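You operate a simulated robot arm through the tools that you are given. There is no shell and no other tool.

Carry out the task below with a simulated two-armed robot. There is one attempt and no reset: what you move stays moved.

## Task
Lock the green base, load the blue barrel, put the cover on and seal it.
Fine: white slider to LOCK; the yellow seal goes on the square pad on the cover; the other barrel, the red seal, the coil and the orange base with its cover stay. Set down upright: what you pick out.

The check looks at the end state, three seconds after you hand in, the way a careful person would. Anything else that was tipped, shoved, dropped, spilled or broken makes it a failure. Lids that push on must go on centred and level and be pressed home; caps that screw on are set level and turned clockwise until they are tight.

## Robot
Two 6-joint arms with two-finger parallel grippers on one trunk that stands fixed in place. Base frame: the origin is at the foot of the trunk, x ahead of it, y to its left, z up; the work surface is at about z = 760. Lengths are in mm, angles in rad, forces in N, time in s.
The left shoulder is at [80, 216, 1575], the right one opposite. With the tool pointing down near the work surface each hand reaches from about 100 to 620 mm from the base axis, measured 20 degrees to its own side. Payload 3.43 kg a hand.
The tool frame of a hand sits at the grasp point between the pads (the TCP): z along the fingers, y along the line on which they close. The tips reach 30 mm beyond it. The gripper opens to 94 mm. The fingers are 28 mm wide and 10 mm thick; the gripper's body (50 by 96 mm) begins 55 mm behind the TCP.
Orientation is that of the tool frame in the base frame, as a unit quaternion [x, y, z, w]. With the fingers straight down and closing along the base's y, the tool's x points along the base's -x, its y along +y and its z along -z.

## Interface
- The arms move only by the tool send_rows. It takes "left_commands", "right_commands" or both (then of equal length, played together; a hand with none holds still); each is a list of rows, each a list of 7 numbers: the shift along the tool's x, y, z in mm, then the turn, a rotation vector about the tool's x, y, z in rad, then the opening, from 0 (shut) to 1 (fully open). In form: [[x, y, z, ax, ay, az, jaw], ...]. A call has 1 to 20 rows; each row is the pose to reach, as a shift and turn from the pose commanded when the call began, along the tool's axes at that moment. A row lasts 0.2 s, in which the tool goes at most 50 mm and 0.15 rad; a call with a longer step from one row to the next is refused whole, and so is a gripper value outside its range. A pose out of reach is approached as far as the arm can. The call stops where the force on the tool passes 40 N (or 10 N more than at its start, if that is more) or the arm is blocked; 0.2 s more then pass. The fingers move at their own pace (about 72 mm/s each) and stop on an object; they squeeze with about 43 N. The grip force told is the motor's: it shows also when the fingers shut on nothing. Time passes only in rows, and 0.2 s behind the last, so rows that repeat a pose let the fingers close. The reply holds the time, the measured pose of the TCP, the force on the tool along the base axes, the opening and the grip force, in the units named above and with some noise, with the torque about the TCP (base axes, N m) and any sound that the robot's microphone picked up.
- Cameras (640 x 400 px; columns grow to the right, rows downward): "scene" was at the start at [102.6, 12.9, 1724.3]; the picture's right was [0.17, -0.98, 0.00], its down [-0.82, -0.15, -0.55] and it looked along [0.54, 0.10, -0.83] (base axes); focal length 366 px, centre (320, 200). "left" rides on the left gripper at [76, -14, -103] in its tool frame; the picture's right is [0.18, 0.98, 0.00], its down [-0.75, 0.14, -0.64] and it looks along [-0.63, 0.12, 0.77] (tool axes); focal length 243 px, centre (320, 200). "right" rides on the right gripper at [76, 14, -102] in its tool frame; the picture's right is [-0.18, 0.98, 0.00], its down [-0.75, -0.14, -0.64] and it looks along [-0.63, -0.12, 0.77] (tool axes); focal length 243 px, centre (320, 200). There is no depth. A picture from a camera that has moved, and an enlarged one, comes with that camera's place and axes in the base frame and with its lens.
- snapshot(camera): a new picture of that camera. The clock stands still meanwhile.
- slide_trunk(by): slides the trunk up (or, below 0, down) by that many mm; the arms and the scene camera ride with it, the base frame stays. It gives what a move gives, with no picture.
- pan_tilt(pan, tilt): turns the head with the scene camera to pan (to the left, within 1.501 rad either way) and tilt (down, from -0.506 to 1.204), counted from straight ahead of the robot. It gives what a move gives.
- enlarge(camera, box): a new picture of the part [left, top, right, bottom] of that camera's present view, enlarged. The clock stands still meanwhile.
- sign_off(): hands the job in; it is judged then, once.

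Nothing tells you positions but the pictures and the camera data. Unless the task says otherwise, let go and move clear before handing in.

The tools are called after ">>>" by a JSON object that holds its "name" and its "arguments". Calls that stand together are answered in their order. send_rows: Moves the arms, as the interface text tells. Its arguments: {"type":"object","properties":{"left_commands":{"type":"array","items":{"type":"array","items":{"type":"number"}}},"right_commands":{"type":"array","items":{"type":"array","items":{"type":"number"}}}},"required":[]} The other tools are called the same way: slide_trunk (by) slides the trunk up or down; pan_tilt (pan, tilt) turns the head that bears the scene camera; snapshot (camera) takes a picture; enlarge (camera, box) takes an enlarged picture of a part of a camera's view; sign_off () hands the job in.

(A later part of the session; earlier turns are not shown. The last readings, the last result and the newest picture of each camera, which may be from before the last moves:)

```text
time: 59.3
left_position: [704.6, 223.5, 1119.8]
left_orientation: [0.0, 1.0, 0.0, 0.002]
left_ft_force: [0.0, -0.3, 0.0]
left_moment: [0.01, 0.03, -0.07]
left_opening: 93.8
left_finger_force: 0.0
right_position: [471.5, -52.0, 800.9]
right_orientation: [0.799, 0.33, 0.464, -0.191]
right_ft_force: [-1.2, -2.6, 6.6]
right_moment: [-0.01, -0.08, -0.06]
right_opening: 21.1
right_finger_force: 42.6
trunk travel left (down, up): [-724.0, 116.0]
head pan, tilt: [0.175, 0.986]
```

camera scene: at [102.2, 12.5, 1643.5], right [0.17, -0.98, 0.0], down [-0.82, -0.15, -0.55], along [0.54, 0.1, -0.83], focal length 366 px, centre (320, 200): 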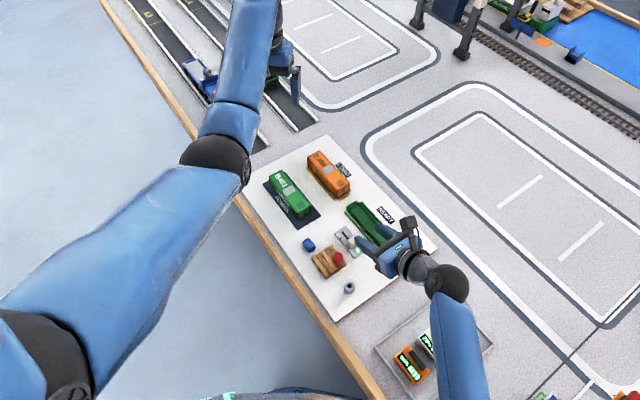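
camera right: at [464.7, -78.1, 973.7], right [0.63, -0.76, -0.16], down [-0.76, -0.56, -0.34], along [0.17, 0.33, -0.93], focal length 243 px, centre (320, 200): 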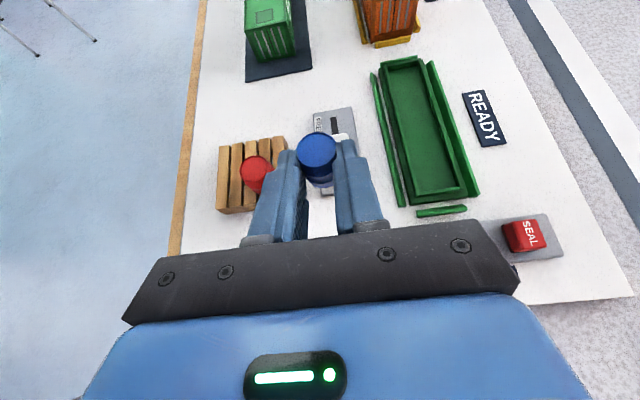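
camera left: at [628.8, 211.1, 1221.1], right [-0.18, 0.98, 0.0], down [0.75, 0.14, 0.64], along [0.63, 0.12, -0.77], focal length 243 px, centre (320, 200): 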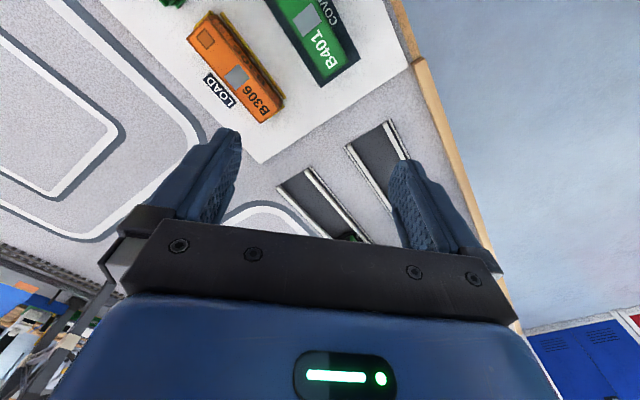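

Contact with the board is reached. I'll open the fingers gently.

>>> {"name": "send_rows", "arguments": {"right_commands": [[0, 0, 0, 0, 0, 0, 0.25], [0, 0, 0, 0, 0, 0, 0.3], [0, 0, 0, 0, 0, 0, 0.36], [0, 0, 0, 0, 0, 0, 0.36]]}}

>>> {"name": "enlarge", "arguments": {"camera": "right", "box": [220, 80, 420, 205]}}

>>> {"name": "enlarge", "arguments": {"camera": "scene", "box": [300, 210, 460, 310]}}

```text
time: 60.3
left_position: [704.0, 224.1, 1117.7]
left_orientation: [0.0, 1.0, -0.001, 0.001]
left_ft_force: [-0.5, -0.1, -0.2]
left_moment: [-0.04, 0.0, 0.02]
left_opening: 93.9
left_finger_force: 0.1
right_position: [471.9, -51.2, 800.6]
right_orientation: [0.8, 0.33, 0.463, -0.191]
right_ft_force: [0.0, 0.1, -0.1]
right_moment: [0.0, -0.03, 0.0]
right_opening: 34.0
right_finger_force: 0.1
trunk travel left (down, up): [-724.0, 116.0]
head pan, tilt: [0.175, 0.986]
```

```text
3.20 times, centred on (320, 142) of right
camera zoom: at [446.1, -97.2, 916.4], right [0.63, -0.76, -0.16], down [-0.76, -0.56, -0.33], along [0.17, 0.33, -0.93], focal length 776 px, centre (320, 384)
```

zoom: 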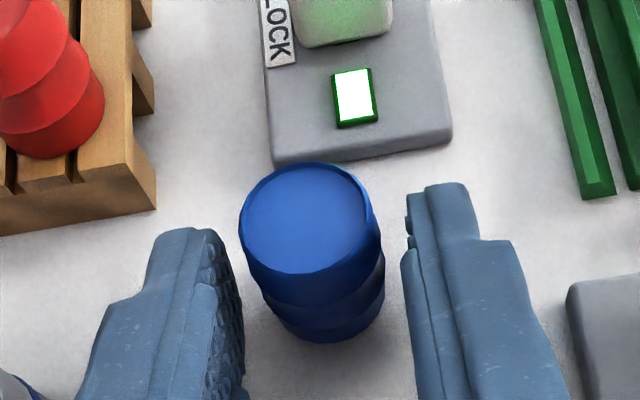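

```text
4.00 times, centred on (380, 260) of scene
camera zoom: at [102.8, 12.9, 1643.4], right [0.17, -0.98, 0.0], down [-0.82, -0.15, -0.55], along [0.54, 0.1, -0.83], focal length 1462 px, centre (80, -40)
```

zoom: 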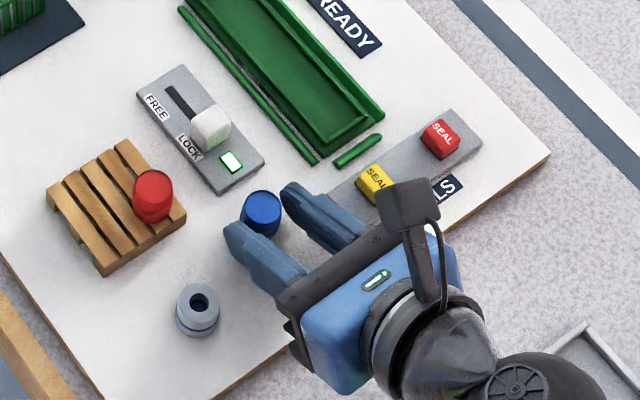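

The barrel now stands upright on the board. I'll withdraw straight back along the fingers, then rise.

>>> {"name": "send_rows", "arguments": {"right_commands": [[0, 0, -8, 0, 0, 0, 0.4], [0, 0, -25, 0, 0, 0, 0.45], [0, 0, -45, 0, 0, 0, 0.45], [0, 0, -62, 0, 0, 0, 0.45], [17, 0, -62, 0, 0, 0, 0.45], [45, 0, -50, 0, 0, 0, 0.45], [60, 0, -30, 0, 0, 0, 0.45]]}}

>>> {"name": "snapshot", "arguments": {"camera": "right"}}

>>> {"name": "snapshot", "arguments": {"camera": "scene"}}

```text
time: 61.9
left_position: [706.6, 224.1, 1118.0]
left_orientation: [0.001, 1.0, 0.0, 0.001]
left_ft_force: [-0.3, -0.4, -0.2]
left_moment: [0.01, -0.01, 0.0]
left_opening: 94.1
left_finger_force: 0.0
right_position: [476.3, -48.1, 865.5]
right_orientation: [0.8, 0.331, 0.462, -0.191]
right_ft_force: [0.2, 0.8, -0.1]
right_moment: [0.03, 0.01, 0.02]
right_opening: 42.4
right_finger_force: 0.0
trunk travel left (down, up): [-724.0, 116.0]
head pan, tilt: [0.175, 0.986]
```

```text
taken
camera right: at [450.3, -94.5, 982.9], right [0.63, -0.76, -0.16], down [-0.76, -0.56, -0.33], along [0.16, 0.33, -0.93], focal length 243 px, centre (320, 200)
```

right: 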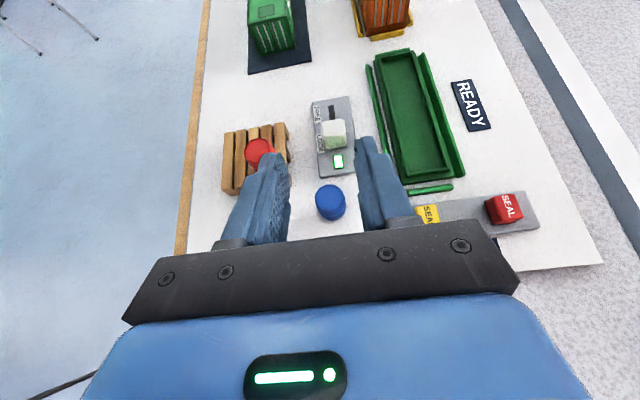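

```text
taken
camera scene: at [103.7, 13.2, 1643.4], right [0.17, -0.98, 0.0], down [-0.82, -0.15, -0.55], along [0.54, 0.1, -0.83], focal length 366 px, centre (320, 200)
```

scene: 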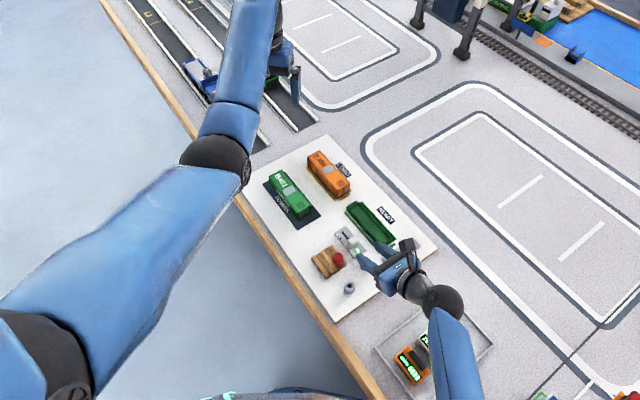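

>>> {"name": "enlarge", "arguments": {"camera": "right", "box": [340, 40, 500, 140]}}

>>> {"name": "enlarge", "arguments": {"camera": "right", "box": [360, 120, 520, 220]}}

>>> {"name": "enlarge", "arguments": {"camera": "right", "box": [270, 90, 400, 230]}}

```text
4.00 times, centred on (420, 90) of right
camera zoom: at [450.3, -94.5, 982.9], right [0.63, -0.76, -0.16], down [-0.76, -0.56, -0.33], along [0.16, 0.33, -0.93], focal length 970 px, centre (-80, 640)
```

zoom: 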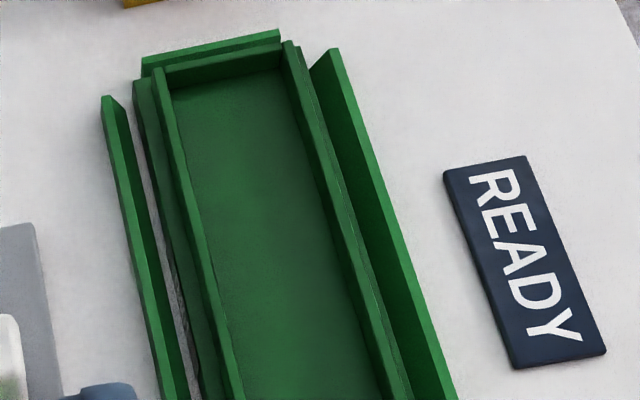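

```text
4.00 times, centred on (440, 170) of right
camera zoom: at [450.3, -94.5, 982.9], right [0.63, -0.76, -0.16], down [-0.76, -0.56, -0.33], along [0.16, 0.33, -0.93], focal length 970 px, centre (-160, 320)
```

zoom: 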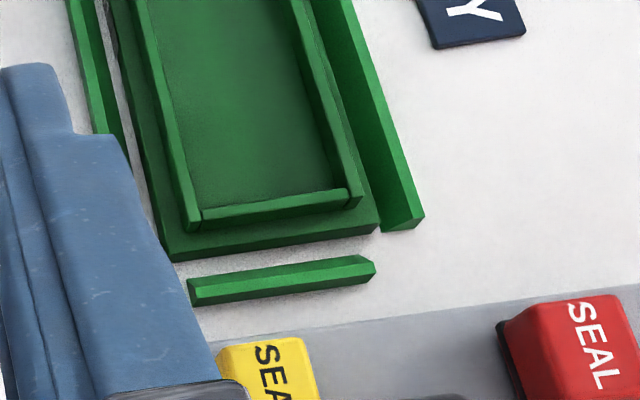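

```text
2.86 times, centred on (335, 160) of right
camera zoom: at [450.3, -94.5, 982.9], right [0.63, -0.76, -0.16], down [-0.76, -0.56, -0.33], along [0.16, 0.33, -0.93], focal length 693 px, centre (277, 314)
```

zoom: 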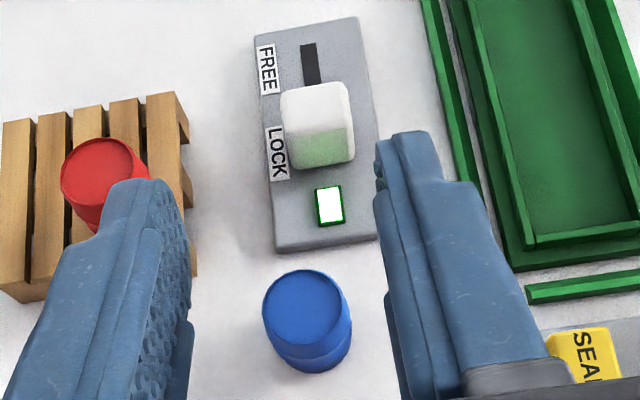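

I now have consistent measurements: rim about 139 x 35.5 mm, centred near (609, -33), rim top z = 784; barrel standing at about (487, -35). I'll bring the right hand back to vertical.

>>> {"name": "send_rows", "arguments": {"right_commands": [[0, 0, 0, 0, -0.131, 0, 0.45], [0, 0, 0, 0, -0.262, 0, 0.45], [0, 0, 0, 0, -0.393, 0, 0.45], [0, 0, 0, 0, -0.524, 0, 0.45], [0, 0, 0, 0, -0.655, 0, 0.45], [0, 0, 0, 0, -0.786, 0, 0.45], [0, 0, 0, 0, -0.917, 0, 0.45], [0, 0, 0, 0, -1.047, 0, 0.45]]}}

```text
time: 63.7
left_position: [706.1, 224.4, 1118.4]
left_orientation: [0.0, 1.0, 0.0, -0.001]
left_ft_force: [0.4, 0.0, 0.5]
left_moment: [0.05, 0.07, 0.02]
left_opening: 94.2
left_finger_force: 0.1
right_position: [473.7, -48.4, 865.4]
right_orientation: [0.924, 0.382, -0.001, 0.0]
right_ft_force: [0.3, 0.2, 0.2]
right_moment: [0.0, 0.02, 0.01]
right_opening: 42.6
right_finger_force: 0.1
trunk travel left (down, up): [-724.0, 116.0]
head pan, tilt: [0.175, 0.986]
```

>>> {"name": "send_rows", "arguments": {"right_commands": [[2, 0, 0, 0, 0, -0.143, 0.42], [4, 0, 0, 0, 0, -0.286, 0.42], [6, 0, 0, 0, 0, -0.428, 0.42], [8, 0, 0, 0, 0, -0.571, 0.42], [10, 0, 0, 0, 0, -0.714, 0.42], [12, 0, 0, 0, 0, -0.857, 0.42], [14, 0, 0, 0, 0, -1.0, 0.42], [15, 0, 0, 0, 0, -1.142, 0.42], [16, 0, 0, 0, 0, -1.285, 0.42], [17, 0, 0, 0, 0, -1.428, 0.42], [18.7, 0.4, 0, 0, 0, -1.571, 0.42]]}}

>>> {"name": "snapshot", "arguments": {"camera": "right"}}

>>> {"name": "enlarge", "arguments": {"camera": "right", "box": [240, 60, 400, 160]}}

```text
time: 66.1
left_position: [704.8, 224.8, 1118.4]
left_orientation: [0.001, 1.0, 0.0, 0.001]
left_ft_force: [-0.9, 0.0, 0.3]
left_moment: [0.0, 0.02, -0.01]
left_opening: 94.0
left_finger_force: 0.0
right_position: [487.0, -34.6, 865.8]
right_orientation: [0.382, 0.924, 0.002, 0.001]
right_ft_force: [0.4, -0.4, 0.6]
right_moment: [0.01, 0.0, 0.01]
right_opening: 39.5
right_finger_force: 0.1
trunk travel left (down, up): [-724.0, 116.0]
head pan, tilt: [0.175, 0.986]
```

```text
taken
camera right: at [443.8, 28.8, 968.8], right [0.82, 0.57, 0.0], down [0.43, -0.63, 0.64], along [0.37, -0.53, -0.77], focal length 243 px, centre (320, 200)
```

right: 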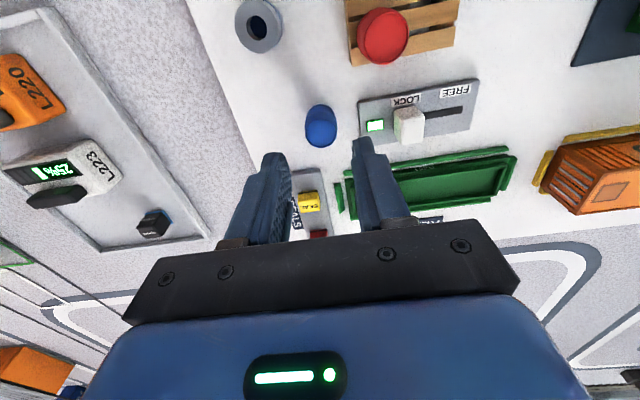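

```text
4.00 times, centred on (320, 110) of right
camera zoom: at [443.8, 28.8, 968.8], right [0.82, 0.57, 0.0], down [0.43, -0.63, 0.64], along [0.37, -0.53, -0.77], focal length 970 px, centre (320, 560)
```

zoom: 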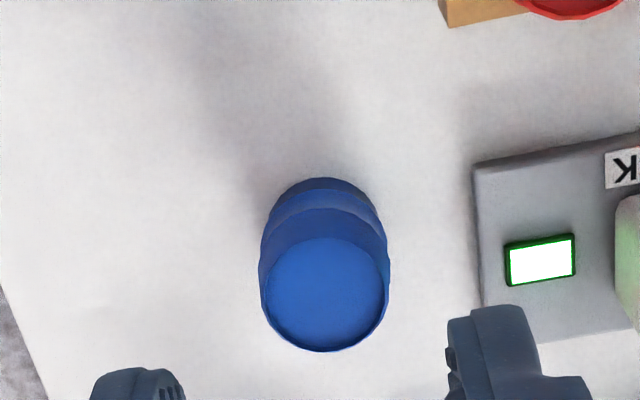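

The barrel is almost exactly under the hand. The slider plate's edge is close, so I'll narrow the opening to about 30 mm before descending, then grip low to include both hoops.

>>> {"name": "send_rows", "arguments": {"right_commands": [[0.8, 1.1, 10, 0, 0, 0, 0.32], [0.8, 1.1, 25, 0, 0, 0, 0.32], [0.8, 1.1, 40, 0, 0, 0, 0.32], [0.8, 1.1, 50, 0, 0, 0, 0.32], [0.8, 1.1, 56, 0, 0, 0, 0.32], [0.8, 1.1, 56.5, 0, 0, 0, 0.32]]}}

>>> {"name": "enlarge", "arguments": {"camera": "right", "box": [220, 80, 420, 205]}}

```text
time: 67.5
left_position: [706.1, 224.4, 1119.5]
left_orientation: [0.0, 1.0, 0.0, 0.0]
left_ft_force: [-0.5, 0.5, -1.2]
left_moment: [0.01, -0.02, 0.0]
left_opening: 93.8
left_finger_force: 0.1
right_position: [486.8, -34.3, 810.4]
right_orientation: [0.384, 0.923, 0.002, 0.001]
right_ft_force: [0.0, 0.4, 0.1]
right_moment: [0.02, -0.03, 0.02]
right_opening: 30.2
right_finger_force: 0.1
trunk travel left (down, up): [-724.0, 116.0]
head pan, tilt: [0.175, 0.986]
```

```text
3.20 times, centred on (320, 142) of right
camera zoom: at [444.3, 30.2, 912.5], right [0.83, 0.56, 0.0], down [0.43, -0.63, 0.64], along [0.36, -0.53, -0.77], focal length 776 px, centre (320, 384)
```

zoom: 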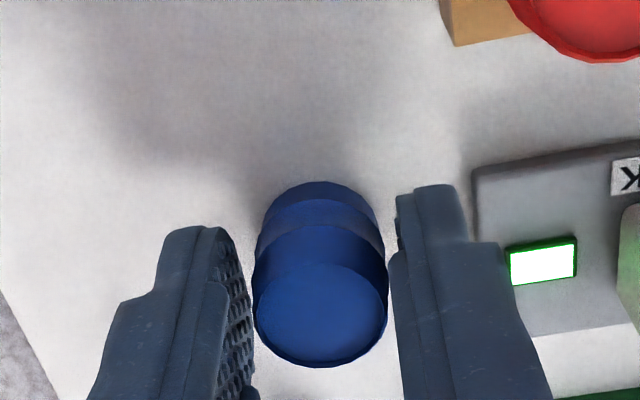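

>>> {"name": "send_rows", "arguments": {"right_commands": [[0, 0, 0, 0, 0, 0, 0.2], [0, 0, 0, 0, 0, 0, 0.12], [0, 0, 0, 0, 0, 0, 0.12], [0, 0, 0, 0, 0, 0, 0.12]]}}

>>> {"name": "enlarge", "arguments": {"camera": "right", "box": [220, 80, 420, 205]}}

```text
time: 68.5
left_position: [705.7, 224.2, 1119.1]
left_orientation: [0.0, 1.0, 0.0, 0.0]
left_ft_force: [0.2, -0.7, 0.1]
left_moment: [0.0, 0.01, -0.01]
left_opening: 93.9
left_finger_force: 0.0
right_position: [487.8, -34.5, 811.0]
right_orientation: [0.384, 0.923, 0.002, 0.001]
right_ft_force: [0.1, 0.2, 0.0]
right_moment: [0.0, 0.0, -0.03]
right_opening: 22.0
right_finger_force: 42.9
trunk travel left (down, up): [-724.0, 116.0]
head pan, tilt: [0.175, 0.986]
```

```text
3.20 times, centred on (320, 142) of right
camera zoom: at [444.3, 30.1, 912.5], right [0.83, 0.56, 0.0], down [0.43, -0.63, 0.64], along [0.36, -0.53, -0.77], focal length 776 px, centre (320, 384)
```

zoom: 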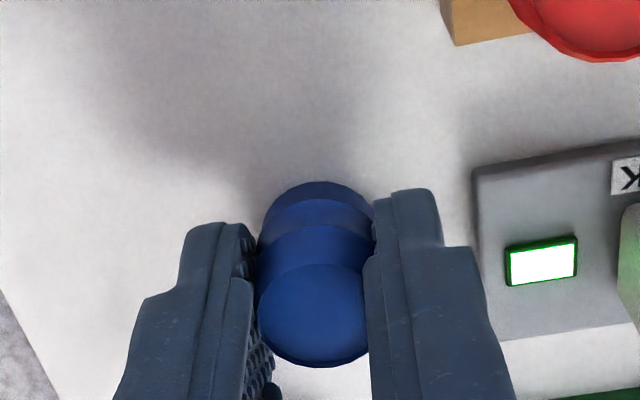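

>>> {"name": "send_rows", "arguments": {"right_commands": [[0, 0, -2, 0, 0, 0, 0.12], [0, 0, -4, 0, 0, 0, 0.12], [0, 0, -6, 0, 0, 0, 0.12], [0, 0, -6, 0, 0, 0, 0.12]]}}

>>> {"name": "enlarge", "arguments": {"camera": "right", "box": [220, 80, 420, 205]}}

```text
time: 69.5
left_position: [705.2, 223.5, 1119.1]
left_orientation: [0.0, 1.0, 0.0, 0.0]
left_ft_force: [-0.2, 0.0, 0.5]
left_moment: [0.02, 0.0, -0.01]
left_opening: 93.8
left_finger_force: 0.0
right_position: [486.4, -34.4, 817.0]
right_orientation: [0.383, 0.924, 0.002, 0.001]
right_ft_force: [-0.3, -0.8, 0.2]
right_moment: [-0.01, 0.02, -0.05]
right_opening: 22.5
right_finger_force: 42.6
trunk travel left (down, up): [-724.0, 116.0]
head pan, tilt: [0.175, 0.986]
```

```text
3.20 times, centred on (320, 142) of right
camera zoom: at [443.9, 30.4, 918.0], right [0.83, 0.56, 0.0], down [0.43, -0.63, 0.64], along [0.36, -0.53, -0.77], focal length 776 px, centre (320, 384)
```

zoom: 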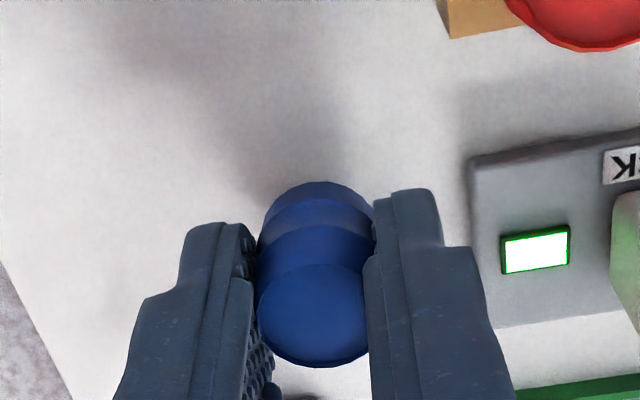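

The barrel is rising with the hand, with no slip this time. I'll lift slowly to z ≈ 850 and check again.

>>> {"name": "send_rows", "arguments": {"right_commands": [[0, 0, -6, 0, 0, 0, 0.12], [0, 0, -12, 0, 0, 0, 0.12], [0, 0, -18, 0, 0, 0, 0.12], [0, 0, -24, 0, 0, 0, 0.12], [0, 0, -30, 0, 0, 0, 0.12], [0, 0, -33, 0, 0, 0, 0.12]]}}

>>> {"name": "enlarge", "arguments": {"camera": "right", "box": [220, 80, 420, 205]}}

```text
time: 70.9
left_position: [705.5, 224.9, 1119.1]
left_orientation: [0.0, 1.0, 0.0, 0.0]
left_ft_force: [-0.2, 0.1, -0.4]
left_moment: [-0.01, 0.01, 0.03]
left_opening: 93.9
left_finger_force: 0.0
right_position: [487.3, -33.8, 849.0]
right_orientation: [0.383, 0.924, 0.001, 0.0]
right_ft_force: [0.4, 1.0, -0.1]
right_moment: [0.01, 0.04, -0.01]
right_opening: 22.1
right_finger_force: 42.8
trunk travel left (down, up): [-724.0, 116.0]
head pan, tilt: [0.175, 0.986]
```

```text
3.20 times, centred on (320, 142) of right
camera zoom: at [444.2, 30.5, 951.1], right [0.83, 0.56, 0.0], down [0.43, -0.63, 0.64], along [0.36, -0.53, -0.77], focal length 776 px, centre (320, 384)
```

zoom: 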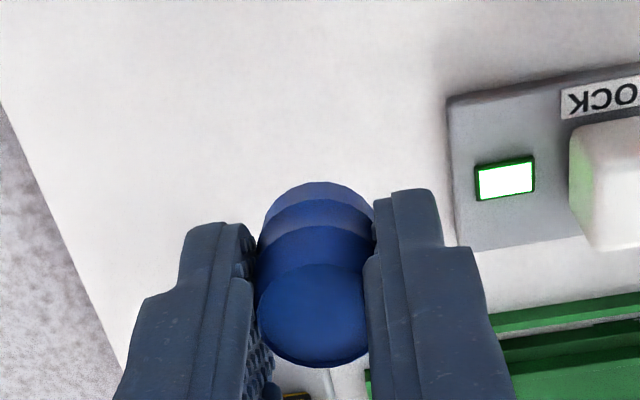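

>>> {"name": "send_rows", "arguments": {"right_commands": [[-12, 12, 0, 0, 0, 0, 0.12], [-30, 30, 0, 0, 0, 0, 0.12], [-48, 48, 0, 0, 0, 0, 0.12], [-65, 66, 0, 0, 0, 0, 0.12], [-79, 80, 0, 0, 0, 0, 0.12], [-85.7, 87, 0, 0, 0, 0, 0.12], [-85.7, 87, 0, 0, 0, 0, 0.12]]}}

>>> {"name": "snapshot", "arguments": {"camera": "right"}}

>>> {"name": "enlarge", "arguments": {"camera": "right", "box": [220, 60, 420, 185]}}

```text
time: 72.5
left_position: [705.5, 224.9, 1118.4]
left_orientation: [0.001, 1.0, 0.0, 0.0]
left_ft_force: [-1.0, -0.6, 0.0]
left_moment: [0.04, 0.0, -0.01]
left_opening: 94.0
left_finger_force: 0.0
right_position: [609.2, -33.6, 849.7]
right_orientation: [0.384, 0.923, 0.001, 0.0]
right_ft_force: [-0.1, -0.6, 0.0]
right_moment: [-0.03, 0.01, -0.02]
right_opening: 22.3
right_finger_force: 42.9
trunk travel left (down, up): [-724.0, 116.0]
head pan, tilt: [0.175, 0.986]
```

```text
taken
camera right: at [566.9, 30.9, 952.3], right [0.83, 0.56, 0.0], down [0.43, -0.63, 0.64], along [0.36, -0.53, -0.77], focal length 243 px, centre (320, 200)
```

right: 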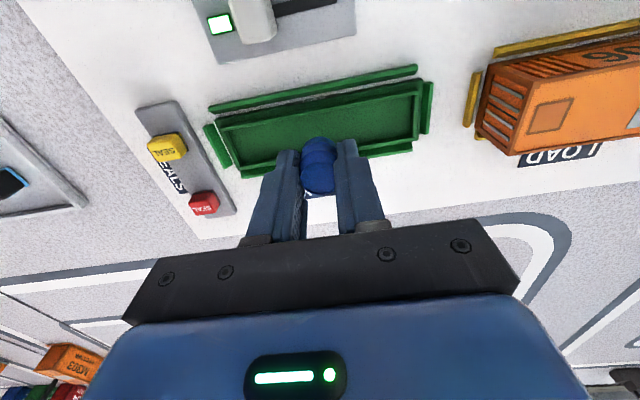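

```text
3.20 times, centred on (320, 122) of right
camera zoom: at [566.9, 30.9, 952.3], right [0.83, 0.56, 0.0], down [0.43, -0.63, 0.64], along [0.36, -0.53, -0.77], focal length 776 px, centre (320, 448)
```

zoom: 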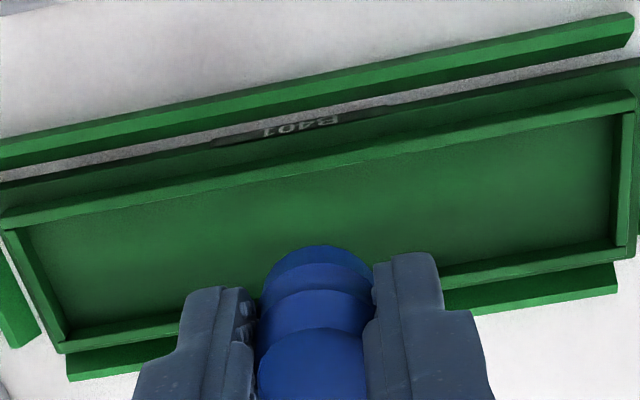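

The barrel is directly above the tray centre, confirmed from this view. I'll lower it until the fingertips are just above the rim.

>>> {"name": "send_rows", "arguments": {"right_commands": [[0, 0, 8, 0, 0, 0, 0.12], [0, 0, 18, 0, 0, 0, 0.12], [0, 0, 26, 0, 0, 0, 0.12], [0, 0, 30, 0, 0, 0, 0.12], [0, 0, 32, 0, 0, 0, 0.12], [0, 0, 33, 0, 0, 0, 0.12]]}}

>>> {"name": "enlarge", "arguments": {"camera": "right", "box": [220, 60, 420, 185]}}

```text
time: 73.9
left_position: [706.0, 224.6, 1118.4]
left_orientation: [0.0, 1.0, 0.0, 0.0]
left_ft_force: [0.8, -0.5, 0.6]
left_moment: [-0.01, 0.01, 0.03]
left_opening: 94.0
left_finger_force: 0.0
right_position: [609.5, -33.4, 816.2]
right_orientation: [0.383, 0.924, 0.001, 0.0]
right_ft_force: [-0.7, -0.4, 0.2]
right_moment: [0.02, 0.0, 0.0]
right_opening: 22.1
right_finger_force: 42.6
trunk travel left (down, up): [-724.0, 116.0]
head pan, tilt: [0.175, 0.986]
```

```text
3.20 times, centred on (320, 122) of right
camera zoom: at [566.8, 30.5, 918.7], right [0.83, 0.56, 0.0], down [0.43, -0.63, 0.64], along [0.36, -0.53, -0.77], focal length 776 px, centre (320, 448)
```

zoom: 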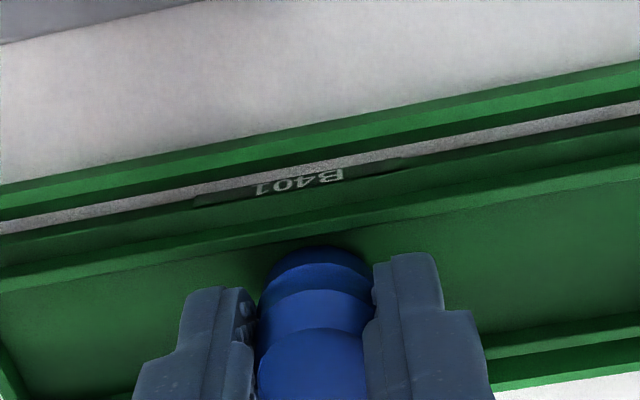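

>>> {"name": "send_rows", "arguments": {"right_commands": [[0, 0, 0.8, 0, 0, 0, 0.12], [0, 0, 1.6, 0, 0, 0, 0.12]]}}

```text
time: 74.5
left_position: [704.3, 224.1, 1121.0]
left_orientation: [0.0, 1.0, 0.0, 0.001]
left_ft_force: [-0.8, -0.7, -0.8]
left_moment: [-0.01, 0.01, 0.01]
left_opening: 93.8
left_finger_force: 0.1
right_position: [608.6, -32.9, 816.0]
right_orientation: [0.383, 0.924, 0.002, 0.002]
right_ft_force: [-0.3, -0.3, 7.8]
right_moment: [0.01, 0.06, -0.02]
right_opening: 22.3
right_finger_force: 42.9
trunk travel left (down, up): [-724.0, 116.0]
head pan, tilt: [0.175, 0.986]
```

The barrel has touched the tray floor. I'll open the fingers and lift clear.

>>> {"name": "send_rows", "arguments": {"right_commands": [[0, 0, 1, 0, 0, 0, 0.25], [0, 0, 0.5, 0, 0, 0, 0.33], [0, 0, 0, 0, 0, 0, 0.36], [0, 0, -10, 0, 0, 0, 0.36], [0, 0, -25, 0, 0, 0, 0.36], [0, 0, -50, 0, 0, 0, 0.36], [0, 0, -80, 0, 0, 0, 0.36]]}}

>>> {"name": "snapshot", "arguments": {"camera": "right"}}

>>> {"name": "enlarge", "arguments": {"camera": "right", "box": [200, 40, 440, 190]}}

```text
time: 76.1
left_position: [705.3, 225.2, 1119.0]
left_orientation: [0.001, 1.0, 0.0, 0.0]
left_ft_force: [-0.5, -0.1, 0.0]
left_moment: [0.03, -0.01, -0.01]
left_opening: 94.1
left_finger_force: 0.2
right_position: [608.4, -32.6, 894.2]
right_orientation: [0.384, 0.924, 0.001, 0.0]
right_ft_force: [-0.5, 0.0, -0.4]
right_moment: [-0.01, 0.01, 0.03]
right_opening: 33.7
right_finger_force: 0.0
trunk travel left (down, up): [-724.0, 116.0]
head pan, tilt: [0.175, 0.986]
```

```text
taken
camera right: at [566.4, 31.5, 996.9], right [0.83, 0.56, 0.0], down [0.43, -0.63, 0.64], along [0.36, -0.53, -0.77], focal length 243 px, centre (320, 200)
```

right: 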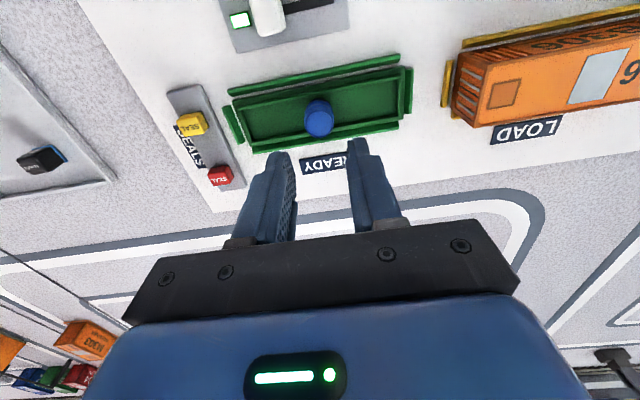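

```text
2.67 times, centred on (320, 115) of right
camera zoom: at [566.4, 31.5, 996.9], right [0.83, 0.56, 0.0], down [0.43, -0.63, 0.64], along [0.36, -0.53, -0.77], focal length 647 px, centre (320, 427)
```

zoom: 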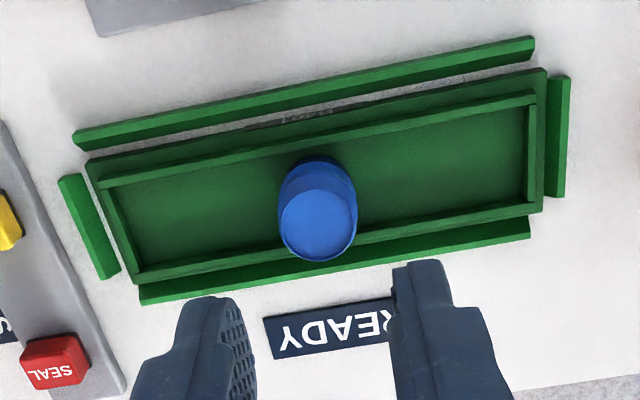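

The blue barrel stands upright in the middle of the tray. Next I'll park the right hand to the side and bring the left hand, turned 45°, above the cover.

>>> {"name": "send_rows", "arguments": {"left_commands": [[7, -4, 31, 0, 0, -0.112, 1], [15, -8, 63, 0, 0, -0.224, 1], [22, -12, 94, 0, 0, -0.336, 1], [29, -16, 125, 0, 0, -0.449, 1], [37, -20, 156, 0, 0, -0.561, 1], [44, -24, 188, 0, 0, -0.673, 0.9], [51.5, -27.5, 215, 0, 0, -0.785, 0.8]], "right_commands": [[-8, -17, -4, 0, 0, 0, 0.36], [-20, -41, -6, 0, 0, 0, 0.36], [-35, -72, -6, 0, 0, 0, 0.36], [-52, -107, -6, 0, 0, 0, 0.36], [-69, -142, -6, 0, 0, 0, 0.36], [-83, -170, -6, 0, 0, 0, 0.36], [-91, -187, -6, 0, 0, 0, 0.36]]}}

>>> {"name": "snapshot", "arguments": {"camera": "left"}}

>>> {"name": "snapshot", "arguments": {"camera": "scene"}}

```text
time: 77.7
left_position: [653.5, 195.5, 902.4]
left_orientation: [-0.384, 0.923, 0.0, 0.001]
left_ft_force: [0.8, 0.8, -1.2]
left_moment: [0.02, 0.01, 0.02]
left_opening: 75.2
left_finger_force: 0.1
right_position: [540.9, -229.7, 899.9]
right_orientation: [0.384, 0.923, 0.001, 0.001]
right_ft_force: [-0.2, 1.0, 0.2]
right_moment: [0.03, -0.02, -0.04]
right_opening: 33.7
right_finger_force: 0.0
trunk travel left (down, up): [-724.0, 116.0]
head pan, tilt: [0.175, 0.986]
```

```text
taken
camera left: at [609.1, 131.7, 1005.8], right [-0.83, 0.56, 0.0], down [0.43, 0.63, 0.64], along [0.36, 0.53, -0.77], focal length 243 px, centre (320, 200)
```

left: 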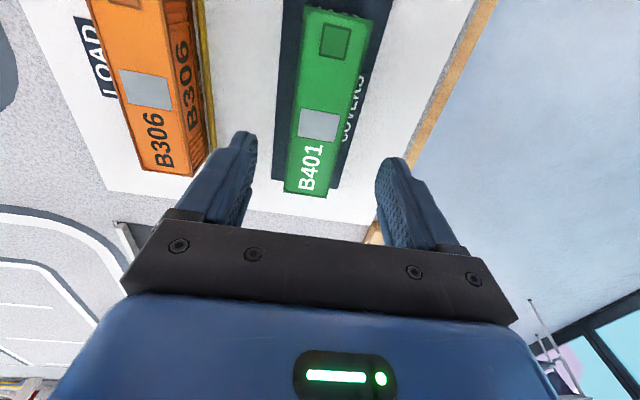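

```text
taken
camera scene: at [102.7, 12.5, 1643.5], right [0.17, -0.98, 0.0], down [-0.82, -0.15, -0.55], along [0.54, 0.1, -0.83], focal length 366 px, centre (320, 200)
```

scene: 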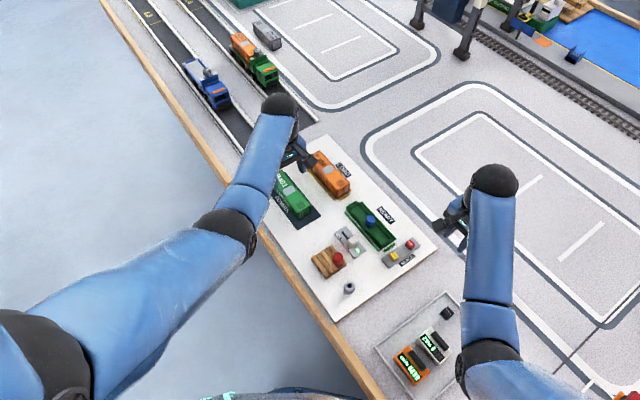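

>>> {"name": "enlarge", "arguments": {"camera": "left", "box": [240, 0, 400, 100]}}

>>> {"name": "enlarge", "arguments": {"camera": "left", "box": [240, 100, 400, 200]}}

>>> {"name": "enlarge", "arguments": {"camera": "scene", "box": [240, 130, 400, 230]}}

```text
4.00 times, centred on (320, 50) of left
camera zoom: at [609.1, 131.7, 1005.8], right [-0.83, 0.56, 0.0], down [0.43, 0.63, 0.64], along [0.36, 0.53, -0.77], focal length 970 px, centre (320, 800)
```

zoom: 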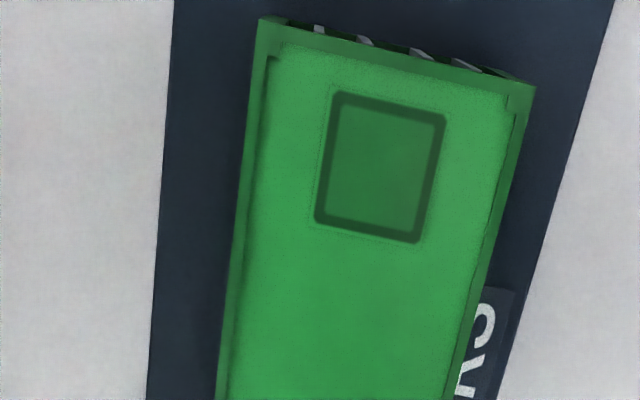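

```text
4.00 times, centred on (320, 150) of left
camera zoom: at [609.1, 131.7, 1005.8], right [-0.83, 0.56, 0.0], down [0.43, 0.63, 0.64], along [0.36, 0.53, -0.77], focal length 970 px, centre (320, 400)
```

zoom: 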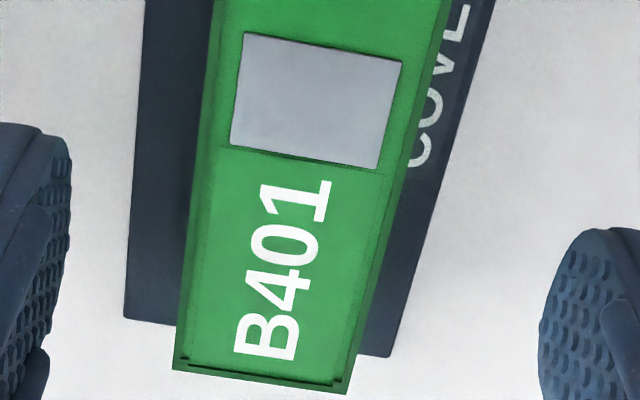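

```text
4.00 times, centred on (320, 180) of scene
camera zoom: at [102.7, 12.5, 1643.5], right [0.17, -0.98, 0.0], down [-0.82, -0.15, -0.55], along [0.54, 0.1, -0.83], focal length 1462 px, centre (320, 280)
```

zoom: 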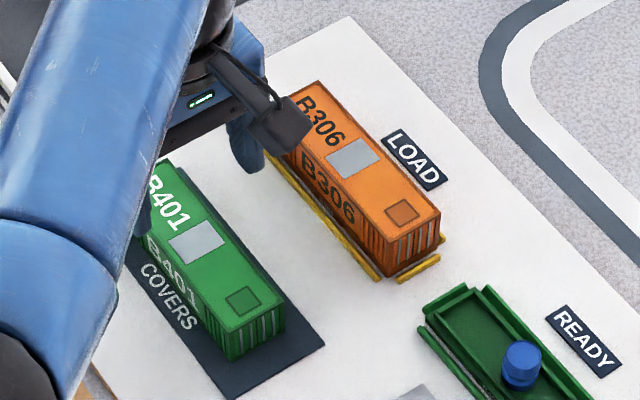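

I have the cover's centre: about 3.4 mm beyond the hand toward +s, top z ≈ 816, 147 x 44 mm and aligned with the hand. I'll centre over it and descend so the fingers overlap its sides by about 20 mm.

>>> {"name": "send_rows", "arguments": {"left_commands": [[-3.4, -0.3, 15, 0, 0, 0, 0.75], [-3.4, -0.3, 35, 0, 0, 0, 0.7], [-3.4, -0.3, 55, 0, 0, 0, 0.7], [-3.4, -0.3, 68, 0, 0, 0, 0.7], [-3.4, -0.3, 75, 0, 0, 0, 0.7], [-3.4, -0.3, 75, 0, 0, 0, 0.7]]}}

>>> {"name": "snapshot", "arguments": {"camera": "left"}}

>>> {"name": "enlarge", "arguments": {"camera": "left", "box": [220, 80, 420, 205]}}

```text
time: 79.1
left_position: [657.8, 196.7, 831.0]
left_orientation: [-0.383, 0.924, 0.0, 0.0]
left_ft_force: [-0.1, 0.1, 0.0]
left_moment: [0.01, 0.0, -0.01]
left_opening: 65.7
left_finger_force: 0.0
right_position: [540.2, -229.8, 899.6]
right_orientation: [0.384, 0.923, 0.001, 0.001]
right_ft_force: [-0.5, -0.1, -0.2]
right_moment: [0.0, -0.01, 0.01]
right_opening: 33.8
right_finger_force: 0.2
trunk travel left (down, up): [-724.0, 116.0]
head pan, tilt: [0.175, 0.986]
```

```text
taken
camera left: at [612.8, 134.8, 931.6], right [-0.83, 0.56, 0.0], down [0.43, 0.63, 0.64], along [0.36, 0.53, -0.77], focal length 243 px, centre (320, 200)
```

left: 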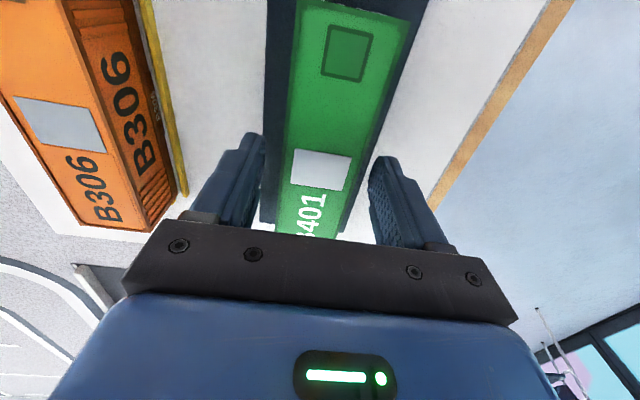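

```text
3.20 times, centred on (320, 142) of left
camera zoom: at [612.8, 134.8, 931.6], right [-0.83, 0.56, 0.0], down [0.43, 0.63, 0.64], along [0.36, 0.53, -0.77], focal length 776 px, centre (320, 384)
```

zoom: 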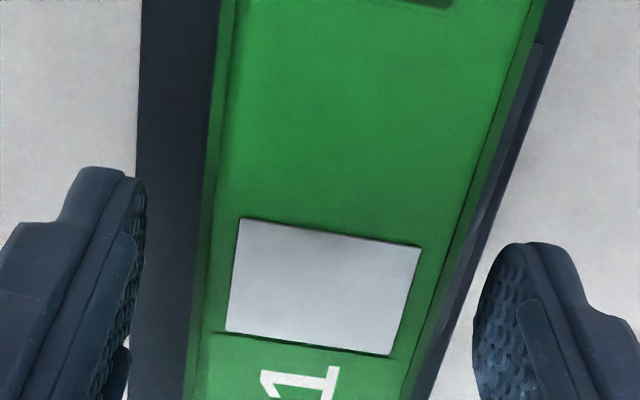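

>>> {"name": "send_rows", "arguments": {"left_commands": [[0, 0, 1, 0, 0, 0, 0.6], [0, 0, 1, 0, 0, 0, 0.5], [0, 0, 1, 0, 0, 0, 0.4], [0, 0, 1, 0, 0, 0, 0.4], [0, 0, 1, 0, 0, 0, 0.4]]}}

>>> {"name": "snapshot", "arguments": {"camera": "left"}}

>>> {"name": "enlarge", "arguments": {"camera": "left", "box": [240, 0, 400, 100]}}

```text
time: 80.3
left_position: [657.4, 197.8, 827.6]
left_orientation: [-0.383, 0.924, -0.001, 0.001]
left_ft_force: [-0.5, -0.3, -0.1]
left_moment: [0.03, 0.0, 0.0]
left_opening: 44.2
left_finger_force: 43.2
right_position: [541.4, -229.5, 899.2]
right_orientation: [0.384, 0.923, 0.001, 0.0]
right_ft_force: [0.2, 0.2, -0.3]
right_moment: [0.01, 0.01, 0.02]
right_opening: 33.8
right_finger_force: 0.0
trunk travel left (down, up): [-724.0, 116.0]
head pan, tilt: [0.175, 0.986]
```

```text
taken
camera left: at [613.0, 135.1, 930.2], right [-0.83, 0.56, 0.0], down [0.43, 0.63, 0.64], along [0.36, 0.53, -0.77], focal length 243 px, centre (320, 200)
```

left: 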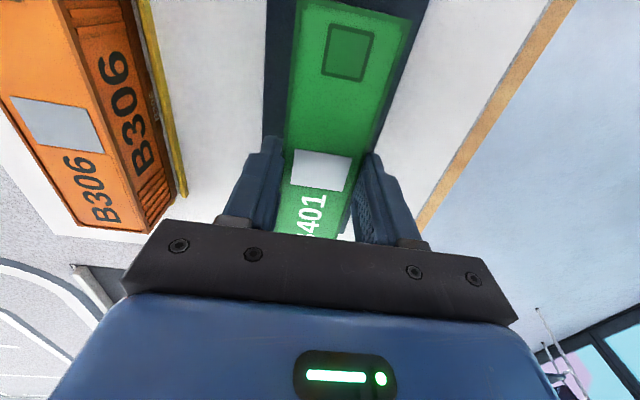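

```text
4.00 times, centred on (320, 50) of left
camera zoom: at [613.0, 135.1, 930.2], right [-0.83, 0.56, 0.0], down [0.43, 0.63, 0.64], along [0.36, 0.53, -0.77], focal length 970 px, centre (320, 800)
```

zoom: 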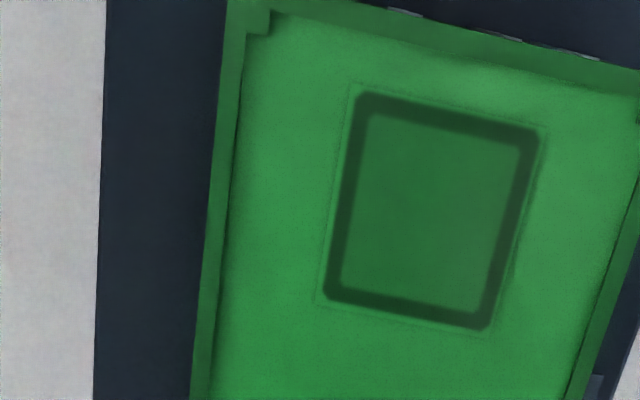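

The cover is gripped at 44.2 mm wide, with its centre about 1.5 mm toward the camera side of the TCP. I'll lift a little and check for slip.

>>> {"name": "send_rows", "arguments": {"left_commands": [[0, 0, -3, 0, 0, 0, 0.4], [0, 0, -7, 0, 0, 0, 0.4], [0, 0, -12, 0, 0, 0, 0.4], [0, 0, -12, 0, 0, 0, 0.4]]}}

>>> {"name": "enlarge", "arguments": {"camera": "left", "box": [240, 0, 400, 100]}}

>>> {"name": "enlarge", "arguments": {"camera": "scene", "box": [240, 130, 400, 230]}}

```text
time: 81.3
left_position: [656.8, 198.4, 840.7]
left_orientation: [-0.383, 0.924, -0.001, 0.0]
left_ft_force: [-0.4, -0.3, -0.5]
left_moment: [-0.01, 0.01, 0.0]
left_opening: 44.2
left_finger_force: 43.1
right_position: [540.7, -229.3, 897.9]
right_orientation: [0.384, 0.923, 0.002, 0.001]
right_ft_force: [-0.4, 0.2, 0.8]
right_moment: [-0.01, 0.0, 0.0]
right_opening: 33.8
right_finger_force: 0.0
trunk travel left (down, up): [-724.0, 116.0]
head pan, tilt: [0.175, 0.986]
```

```text
4.00 times, centred on (320, 50) of left
camera zoom: at [612.5, 135.8, 942.7], right [-0.83, 0.56, 0.0], down [0.43, 0.63, 0.64], along [0.36, 0.53, -0.77], focal length 970 px, centre (320, 800)
```

zoom: 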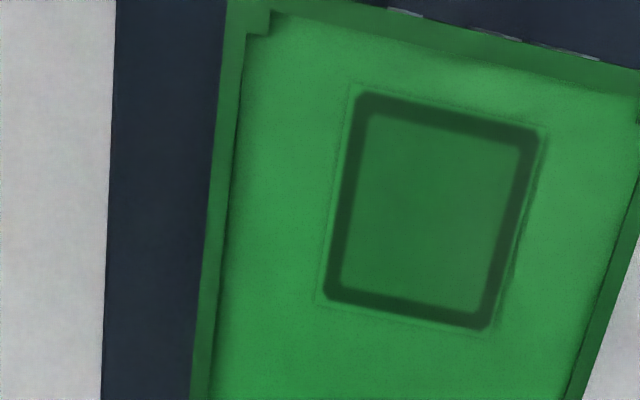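

```text
4.00 times, centred on (320, 180) of scene
camera zoom: at [102.8, 12.8, 1643.5], right [0.17, -0.98, 0.0], down [-0.82, -0.15, -0.55], along [0.54, 0.1, -0.83], focal length 1462 px, centre (320, 280)
```

zoom: 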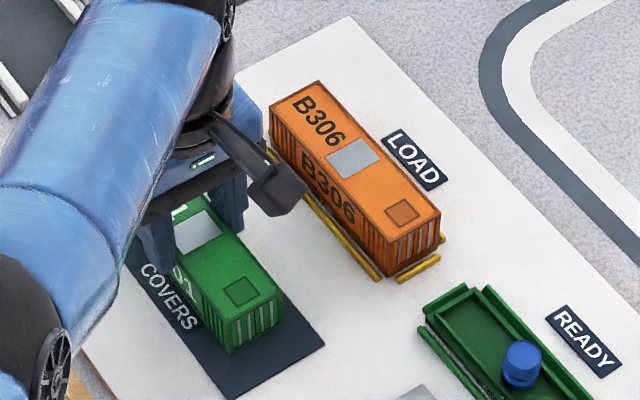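

No slip. I'll lift the cover well above the orange container's height and carry it over the base.

>>> {"name": "send_rows", "arguments": {"left_commands": [[0, 0, -15, 0, 0, 0, 0.4], [0, 0, -35, 0, 0, 0, 0.4], [0, 0, -53, 0, 0, 0, 0.4], [15, -10, -53, 0, 0, 0, 0.4], [45, -30, -53, 0, 0, 0, 0.4], [80, -53, -53, 0, 0, 0, 0.4], [115, -76, -53, 0, 0, 0, 0.4], [150, -99, -53, 0, 0, 0, 0.4], [180, -119, -53, 0, 0, 0, 0.4], [193, -127.5, -53, 0, 0, 0, 0.4], [196.4, -129.6, -53, 0, 0, 0, 0.4], [196.4, -129.6, -53, 0, 0, 0, 0.4]]}}

>>> {"name": "snapshot", "arguments": {"camera": "left"}}

>>> {"name": "snapshot", "arguments": {"camera": "scene"}}

>>> {"name": "enlarge", "arguments": {"camera": "scene", "box": [290, 150, 450, 250]}}

```text
time: 83.9
left_position: [609.4, -32.6, 894.0]
left_orientation: [-0.383, 0.924, -0.001, 0.0]
left_ft_force: [0.5, -0.4, -1.4]
left_moment: [0.0, 0.01, 0.0]
left_opening: 44.1
left_finger_force: 43.0
right_position: [539.9, -229.1, 899.7]
right_orientation: [0.383, 0.924, 0.002, -0.001]
right_ft_force: [0.6, -0.6, 0.9]
right_moment: [0.03, -0.02, 0.0]
right_opening: 34.1
right_finger_force: 0.2
trunk travel left (down, up): [-724.0, 116.0]
head pan, tilt: [0.175, 0.986]
```

```text
taken
camera left: at [565.8, -95.6, 995.5], right [-0.83, 0.56, 0.0], down [0.43, 0.63, 0.64], along [0.36, 0.53, -0.77], focal length 243 px, centre (320, 200)
```

left: 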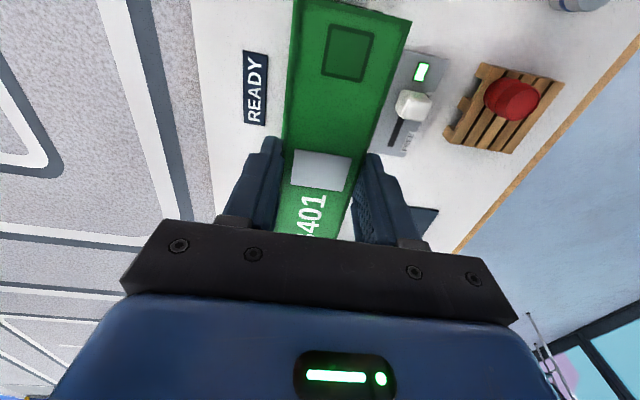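

```text
taken
camera scene: at [102.7, 12.6, 1643.5], right [0.17, -0.98, 0.0], down [-0.82, -0.15, -0.55], along [0.54, 0.1, -0.83], focal length 366 px, centre (320, 200)
```

scene: 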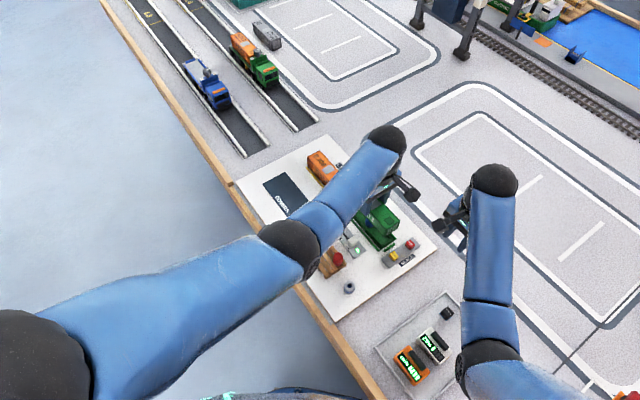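

```text
4.00 times, centred on (370, 200) of scene
camera zoom: at [102.7, 12.6, 1643.5], right [0.17, -0.98, 0.0], down [-0.82, -0.15, -0.55], along [0.54, 0.1, -0.83], focal length 1462 px, centre (120, 200)
```

zoom: 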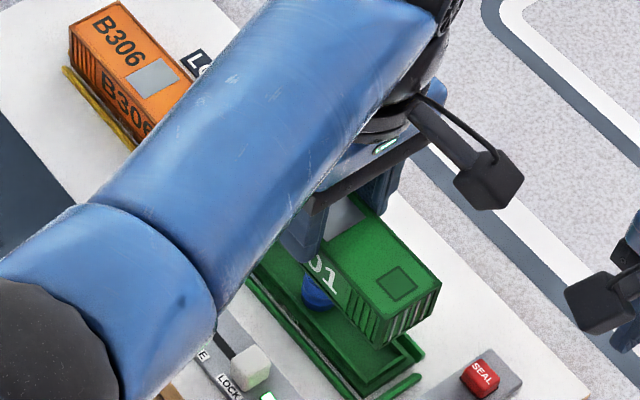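

The cover is above the base to within a millimetre by the numbers. I'll lower it until its bottom is a few millimetres above the rim, then compare edges.

>>> {"name": "send_rows", "arguments": {"left_commands": [[0, 0, 10, 0, 0, 0, 0.4], [0, 0, 22, 0, 0, 0, 0.4], [0, 0, 33, 0, 0, 0, 0.4], [0, 0, 41, 0, 0, 0, 0.4], [0, 0, 46, 0, 0, 0, 0.4], [0, 0, 46, 0, 0, 0, 0.4]]}}

>>> {"name": "enlarge", "arguments": {"camera": "scene", "box": [340, 180, 436, 240]}}

>>> {"name": "snapshot", "arguments": {"camera": "left"}}

>>> {"name": "enlarge", "arguments": {"camera": "left", "box": [240, 0, 400, 100]}}

```text
time: 85.3
left_position: [610.0, -33.5, 846.8]
left_orientation: [-0.382, 0.924, 0.0, 0.0]
left_ft_force: [-0.1, 0.7, -0.9]
left_moment: [0.0, 0.01, 0.0]
left_opening: 44.2
left_finger_force: 43.0
right_position: [539.7, -230.2, 900.9]
right_orientation: [0.384, 0.923, 0.002, 0.0]
right_ft_force: [0.3, 0.1, -0.8]
right_moment: [0.0, -0.01, 0.0]
right_opening: 33.8
right_finger_force: 0.1
trunk travel left (down, up): [-724.0, 116.0]
head pan, tilt: [0.175, 0.986]
```

```text
6.67 times, centred on (388, 210) of scene
camera zoom: at [102.7, 12.7, 1643.5], right [0.17, -0.98, 0.0], down [-0.82, -0.15, -0.55], along [0.54, 0.1, -0.83], focal length 2437 px, centre (-133, 133)
```

zoom: 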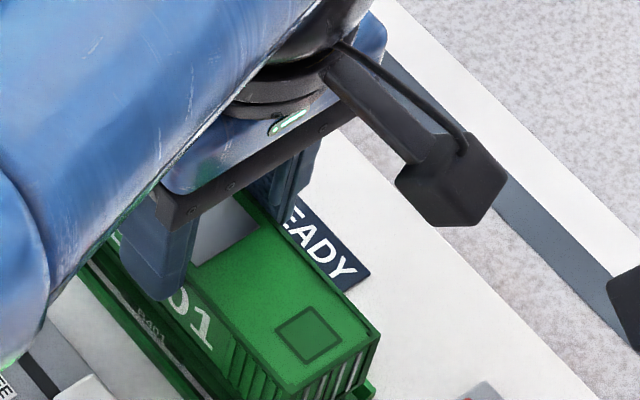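

```text
taken
camera left: at [566.0, -95.5, 948.5], right [-0.83, 0.56, 0.0], down [0.43, 0.63, 0.64], along [0.36, 0.53, -0.77], focal length 243 px, centre (320, 200)
```

left: 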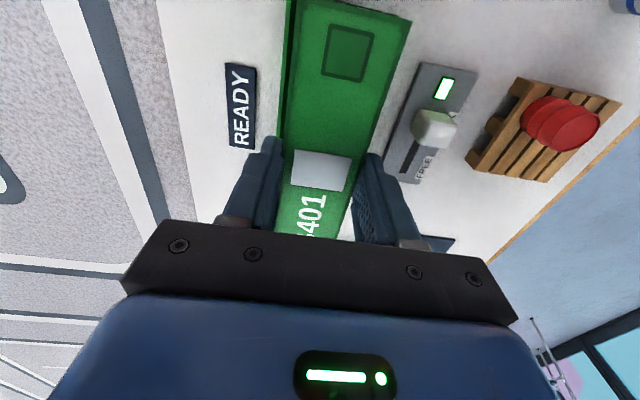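

```text
4.00 times, centred on (320, 50) of left
camera zoom: at [566.0, -95.5, 948.5], right [-0.83, 0.56, 0.0], down [0.43, 0.63, 0.64], along [0.36, 0.53, -0.77], focal length 970 px, centre (320, 800)
```

zoom: 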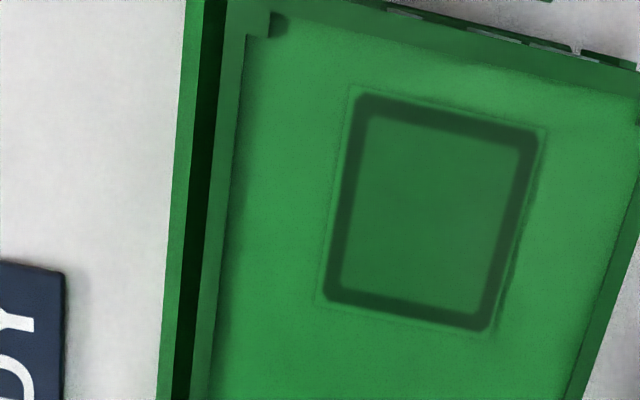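

>>> {"name": "enlarge", "arguments": {"camera": "scene", "box": [340, 205, 420, 255]}}

>>> {"name": "enlarge", "arguments": {"camera": "right", "box": [0, 0, 640, 400]}}

```text
8.00 times, centred on (380, 230) of scene
camera zoom: at [102.7, 12.7, 1643.5], right [0.17, -0.98, 0.0], down [-0.82, -0.15, -0.55], along [0.54, 0.1, -0.83], focal length 2925 px, centre (-160, -40)
```

zoom: 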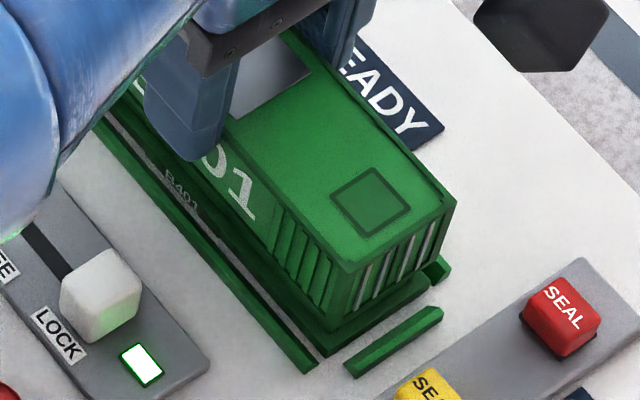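

```text
1.00 times, centred on (320, 200) of right (not enlarged: the box is as wide or as high as the picture)
camera zoom: at [497.9, -165.4, 1001.8], right [0.83, 0.56, 0.0], down [0.43, -0.63, 0.64], along [0.36, -0.53, -0.77], focal length 243 px, centre (320, 200)
```

zoom: 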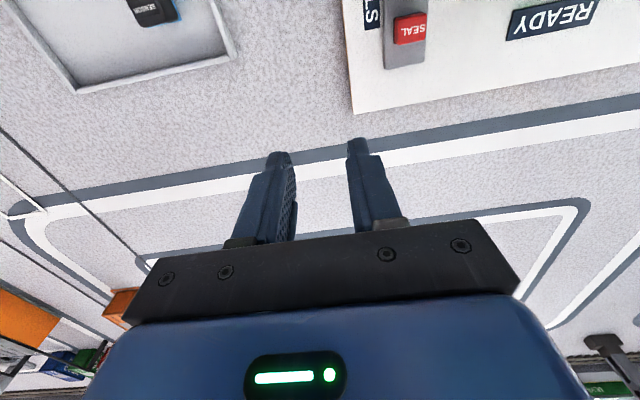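

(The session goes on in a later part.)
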